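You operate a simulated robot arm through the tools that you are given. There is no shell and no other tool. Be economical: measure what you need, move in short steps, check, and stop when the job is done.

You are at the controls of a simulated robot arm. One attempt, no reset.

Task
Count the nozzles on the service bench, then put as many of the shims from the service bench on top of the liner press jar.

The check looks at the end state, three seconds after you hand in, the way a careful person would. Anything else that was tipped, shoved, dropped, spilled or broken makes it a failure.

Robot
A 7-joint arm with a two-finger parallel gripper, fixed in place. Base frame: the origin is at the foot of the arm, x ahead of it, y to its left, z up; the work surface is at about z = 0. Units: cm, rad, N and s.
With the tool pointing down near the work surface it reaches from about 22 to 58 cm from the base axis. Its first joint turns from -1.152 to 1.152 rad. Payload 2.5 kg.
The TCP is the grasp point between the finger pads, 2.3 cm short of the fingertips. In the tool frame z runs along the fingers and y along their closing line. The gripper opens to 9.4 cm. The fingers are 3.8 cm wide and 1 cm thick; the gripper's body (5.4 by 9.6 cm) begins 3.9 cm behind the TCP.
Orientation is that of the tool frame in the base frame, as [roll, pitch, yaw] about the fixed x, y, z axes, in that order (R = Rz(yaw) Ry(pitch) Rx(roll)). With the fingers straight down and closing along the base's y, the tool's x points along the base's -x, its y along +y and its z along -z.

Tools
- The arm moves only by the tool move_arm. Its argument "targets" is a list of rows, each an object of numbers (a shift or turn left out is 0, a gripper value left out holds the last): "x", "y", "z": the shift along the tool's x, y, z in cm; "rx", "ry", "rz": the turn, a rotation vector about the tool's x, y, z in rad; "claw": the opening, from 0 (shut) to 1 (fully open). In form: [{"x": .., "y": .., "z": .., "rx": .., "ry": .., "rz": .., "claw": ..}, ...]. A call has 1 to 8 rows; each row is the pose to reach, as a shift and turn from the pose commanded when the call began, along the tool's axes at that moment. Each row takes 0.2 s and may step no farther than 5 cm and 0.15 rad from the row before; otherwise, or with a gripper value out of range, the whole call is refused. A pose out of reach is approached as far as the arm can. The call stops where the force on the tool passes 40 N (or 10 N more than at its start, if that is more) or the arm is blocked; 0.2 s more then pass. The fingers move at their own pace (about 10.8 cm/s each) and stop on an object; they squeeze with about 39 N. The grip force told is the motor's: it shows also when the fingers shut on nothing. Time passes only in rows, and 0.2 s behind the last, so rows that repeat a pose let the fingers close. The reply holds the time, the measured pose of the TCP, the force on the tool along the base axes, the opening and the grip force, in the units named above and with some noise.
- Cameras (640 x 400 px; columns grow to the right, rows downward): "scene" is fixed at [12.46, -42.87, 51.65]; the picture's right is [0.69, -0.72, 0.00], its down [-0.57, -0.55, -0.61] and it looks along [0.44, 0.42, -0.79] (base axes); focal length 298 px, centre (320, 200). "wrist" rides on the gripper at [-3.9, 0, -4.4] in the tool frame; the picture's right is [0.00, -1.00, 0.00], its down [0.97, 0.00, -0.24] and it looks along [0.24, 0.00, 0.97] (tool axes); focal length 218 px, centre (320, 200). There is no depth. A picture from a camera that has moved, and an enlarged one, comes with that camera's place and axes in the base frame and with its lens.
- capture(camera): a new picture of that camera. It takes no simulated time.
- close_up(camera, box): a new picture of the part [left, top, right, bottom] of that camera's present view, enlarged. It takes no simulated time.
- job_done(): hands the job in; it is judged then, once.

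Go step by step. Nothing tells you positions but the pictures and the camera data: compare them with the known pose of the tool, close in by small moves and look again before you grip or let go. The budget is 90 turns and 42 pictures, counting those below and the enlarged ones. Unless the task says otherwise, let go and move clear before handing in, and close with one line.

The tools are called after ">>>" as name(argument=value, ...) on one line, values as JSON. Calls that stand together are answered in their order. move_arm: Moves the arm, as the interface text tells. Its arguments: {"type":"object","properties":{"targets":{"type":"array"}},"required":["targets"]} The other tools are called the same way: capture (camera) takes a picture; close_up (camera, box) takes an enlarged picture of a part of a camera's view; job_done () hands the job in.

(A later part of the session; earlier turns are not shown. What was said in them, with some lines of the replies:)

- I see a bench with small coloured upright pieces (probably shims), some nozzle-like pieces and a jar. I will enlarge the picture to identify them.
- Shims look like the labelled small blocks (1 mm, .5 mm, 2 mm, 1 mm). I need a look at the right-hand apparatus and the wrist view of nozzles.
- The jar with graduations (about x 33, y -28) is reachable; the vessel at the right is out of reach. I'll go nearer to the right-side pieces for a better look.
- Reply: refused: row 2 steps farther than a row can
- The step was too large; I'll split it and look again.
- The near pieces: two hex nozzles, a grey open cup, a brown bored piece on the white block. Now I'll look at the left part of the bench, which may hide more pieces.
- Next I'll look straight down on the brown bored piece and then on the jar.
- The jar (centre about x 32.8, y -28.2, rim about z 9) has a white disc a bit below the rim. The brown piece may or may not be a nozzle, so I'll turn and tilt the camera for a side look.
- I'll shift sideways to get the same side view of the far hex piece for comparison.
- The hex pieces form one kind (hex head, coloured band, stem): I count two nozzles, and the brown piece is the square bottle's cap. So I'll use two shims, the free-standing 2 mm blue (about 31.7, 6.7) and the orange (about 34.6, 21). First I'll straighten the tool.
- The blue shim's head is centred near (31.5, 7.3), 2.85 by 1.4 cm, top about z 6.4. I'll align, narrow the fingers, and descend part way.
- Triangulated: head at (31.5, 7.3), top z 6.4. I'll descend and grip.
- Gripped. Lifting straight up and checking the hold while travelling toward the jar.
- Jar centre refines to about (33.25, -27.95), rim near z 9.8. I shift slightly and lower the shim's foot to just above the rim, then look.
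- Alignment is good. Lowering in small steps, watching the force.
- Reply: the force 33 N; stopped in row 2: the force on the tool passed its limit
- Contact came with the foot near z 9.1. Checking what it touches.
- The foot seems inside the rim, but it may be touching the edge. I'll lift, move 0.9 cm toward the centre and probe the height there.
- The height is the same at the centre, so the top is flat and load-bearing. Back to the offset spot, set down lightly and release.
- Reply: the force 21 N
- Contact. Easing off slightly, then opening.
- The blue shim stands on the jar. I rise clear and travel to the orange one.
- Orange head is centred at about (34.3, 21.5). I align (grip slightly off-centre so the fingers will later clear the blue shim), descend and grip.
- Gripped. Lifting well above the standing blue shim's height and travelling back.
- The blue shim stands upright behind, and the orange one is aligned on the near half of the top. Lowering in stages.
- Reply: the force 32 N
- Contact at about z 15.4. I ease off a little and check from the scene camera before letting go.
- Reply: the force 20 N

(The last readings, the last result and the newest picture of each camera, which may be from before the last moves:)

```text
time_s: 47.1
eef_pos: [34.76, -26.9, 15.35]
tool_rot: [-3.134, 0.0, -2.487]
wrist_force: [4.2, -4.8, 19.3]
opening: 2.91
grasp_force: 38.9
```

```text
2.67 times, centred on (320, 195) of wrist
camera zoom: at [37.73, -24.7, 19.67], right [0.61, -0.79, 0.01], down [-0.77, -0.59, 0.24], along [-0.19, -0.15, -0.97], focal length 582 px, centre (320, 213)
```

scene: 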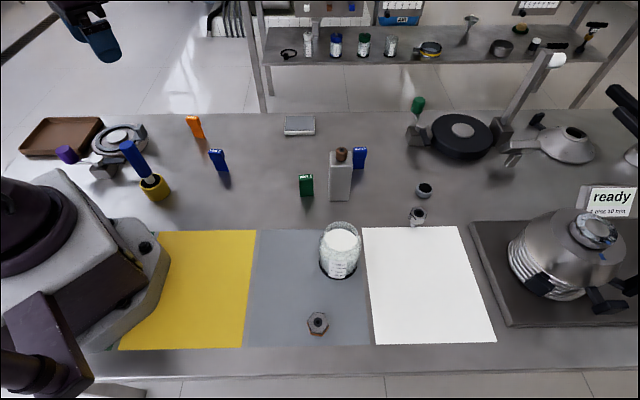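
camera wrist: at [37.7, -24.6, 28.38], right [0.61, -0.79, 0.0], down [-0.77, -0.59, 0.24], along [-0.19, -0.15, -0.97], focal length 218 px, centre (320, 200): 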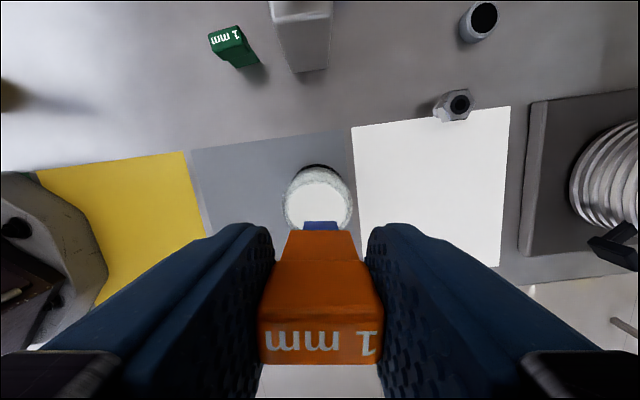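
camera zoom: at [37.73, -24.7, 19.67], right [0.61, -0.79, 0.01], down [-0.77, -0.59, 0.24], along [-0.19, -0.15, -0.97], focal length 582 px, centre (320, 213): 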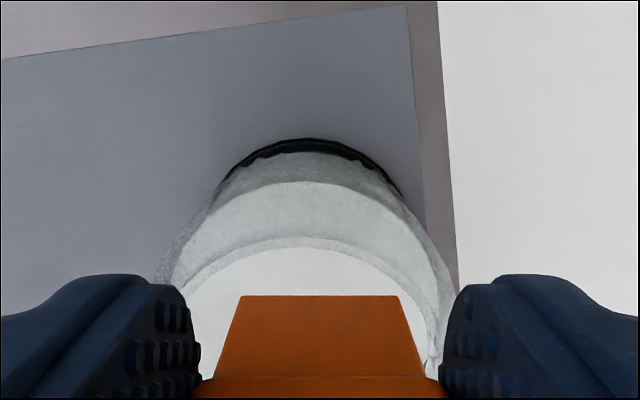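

The orange foot is inside the rim on the white surface. Easing the last pressure off and opening gently.

>>> move_arm(targets=[{"z": -0.08}, {"z": -0.08}, {"z": -0.08, "claw": 0.36}, {"z": -0.08, "claw": 0.4}, {"z": -0.08, "claw": 0.46}, {"z": -0.08, "claw": 0.52}, {"z": -0.08, "claw": 0.52}])

>>> move_arm(targets=[{"z": -1}, {"z": -3}, {"z": -6}, {"z": -9}, {"z": -12}, {"z": -12}])

>>> move_arm(targets=[{"y": 4.5}, {"y": 9}, {"y": 13.5}, {"y": 18}, {"y": 18}])

>>> close_up(camera="scene", box=[180, 110, 500, 340])

```text
time_s: 48.7
eef_pos: [34.64, -27.0, 15.4]
tool_rot: [-3.136, 0.0, -2.487]
wrist_force: [1.3, -0.4, -0.2]
opening: 4.88
grasp_force: 0.1
```

```text
time_s: 50.1
eef_pos: [34.5, -26.82, 27.48]
tool_rot: [-3.136, -0.003, -2.487]
wrist_force: [-0.4, 0.1, -0.1]
opening: 4.9
grasp_force: 0.0
```

```text
time_s: 51.3
eef_pos: [23.66, -12.55, 27.59]
tool_rot: [-3.137, -0.002, -2.488]
wrist_force: [0.2, 0.7, 0.3]
opening: 4.93
grasp_force: 0.0
```

```text
1.74 times, centred on (340, 225) of scene
camera zoom: at [12.46, -42.86, 51.65], right [0.69, -0.72, 0.0], down [-0.57, -0.55, -0.61], along [0.44, 0.42, -0.79], focal length 519 px, centre (285, 156)
```

zoom: 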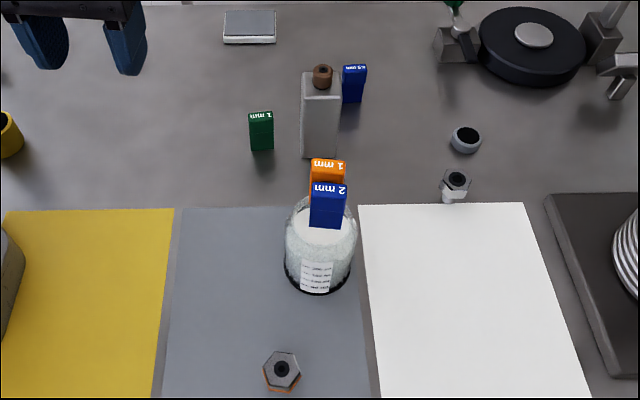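

Both shims now stand upright on the jar, nothing else has moved, and the arm is clear, so I'm handing in.

>>> job_done()

```text
The job is handed in.
```

I counted two nozzles and put two shims, the blue 2 mm and the orange 1 mm, upright on top of the jar. I did not count the brown piece on the square bottle, which I took for its cap. I also took the graduated glass jar for the liner press jar, as nothing on the bench was labelled with that name.
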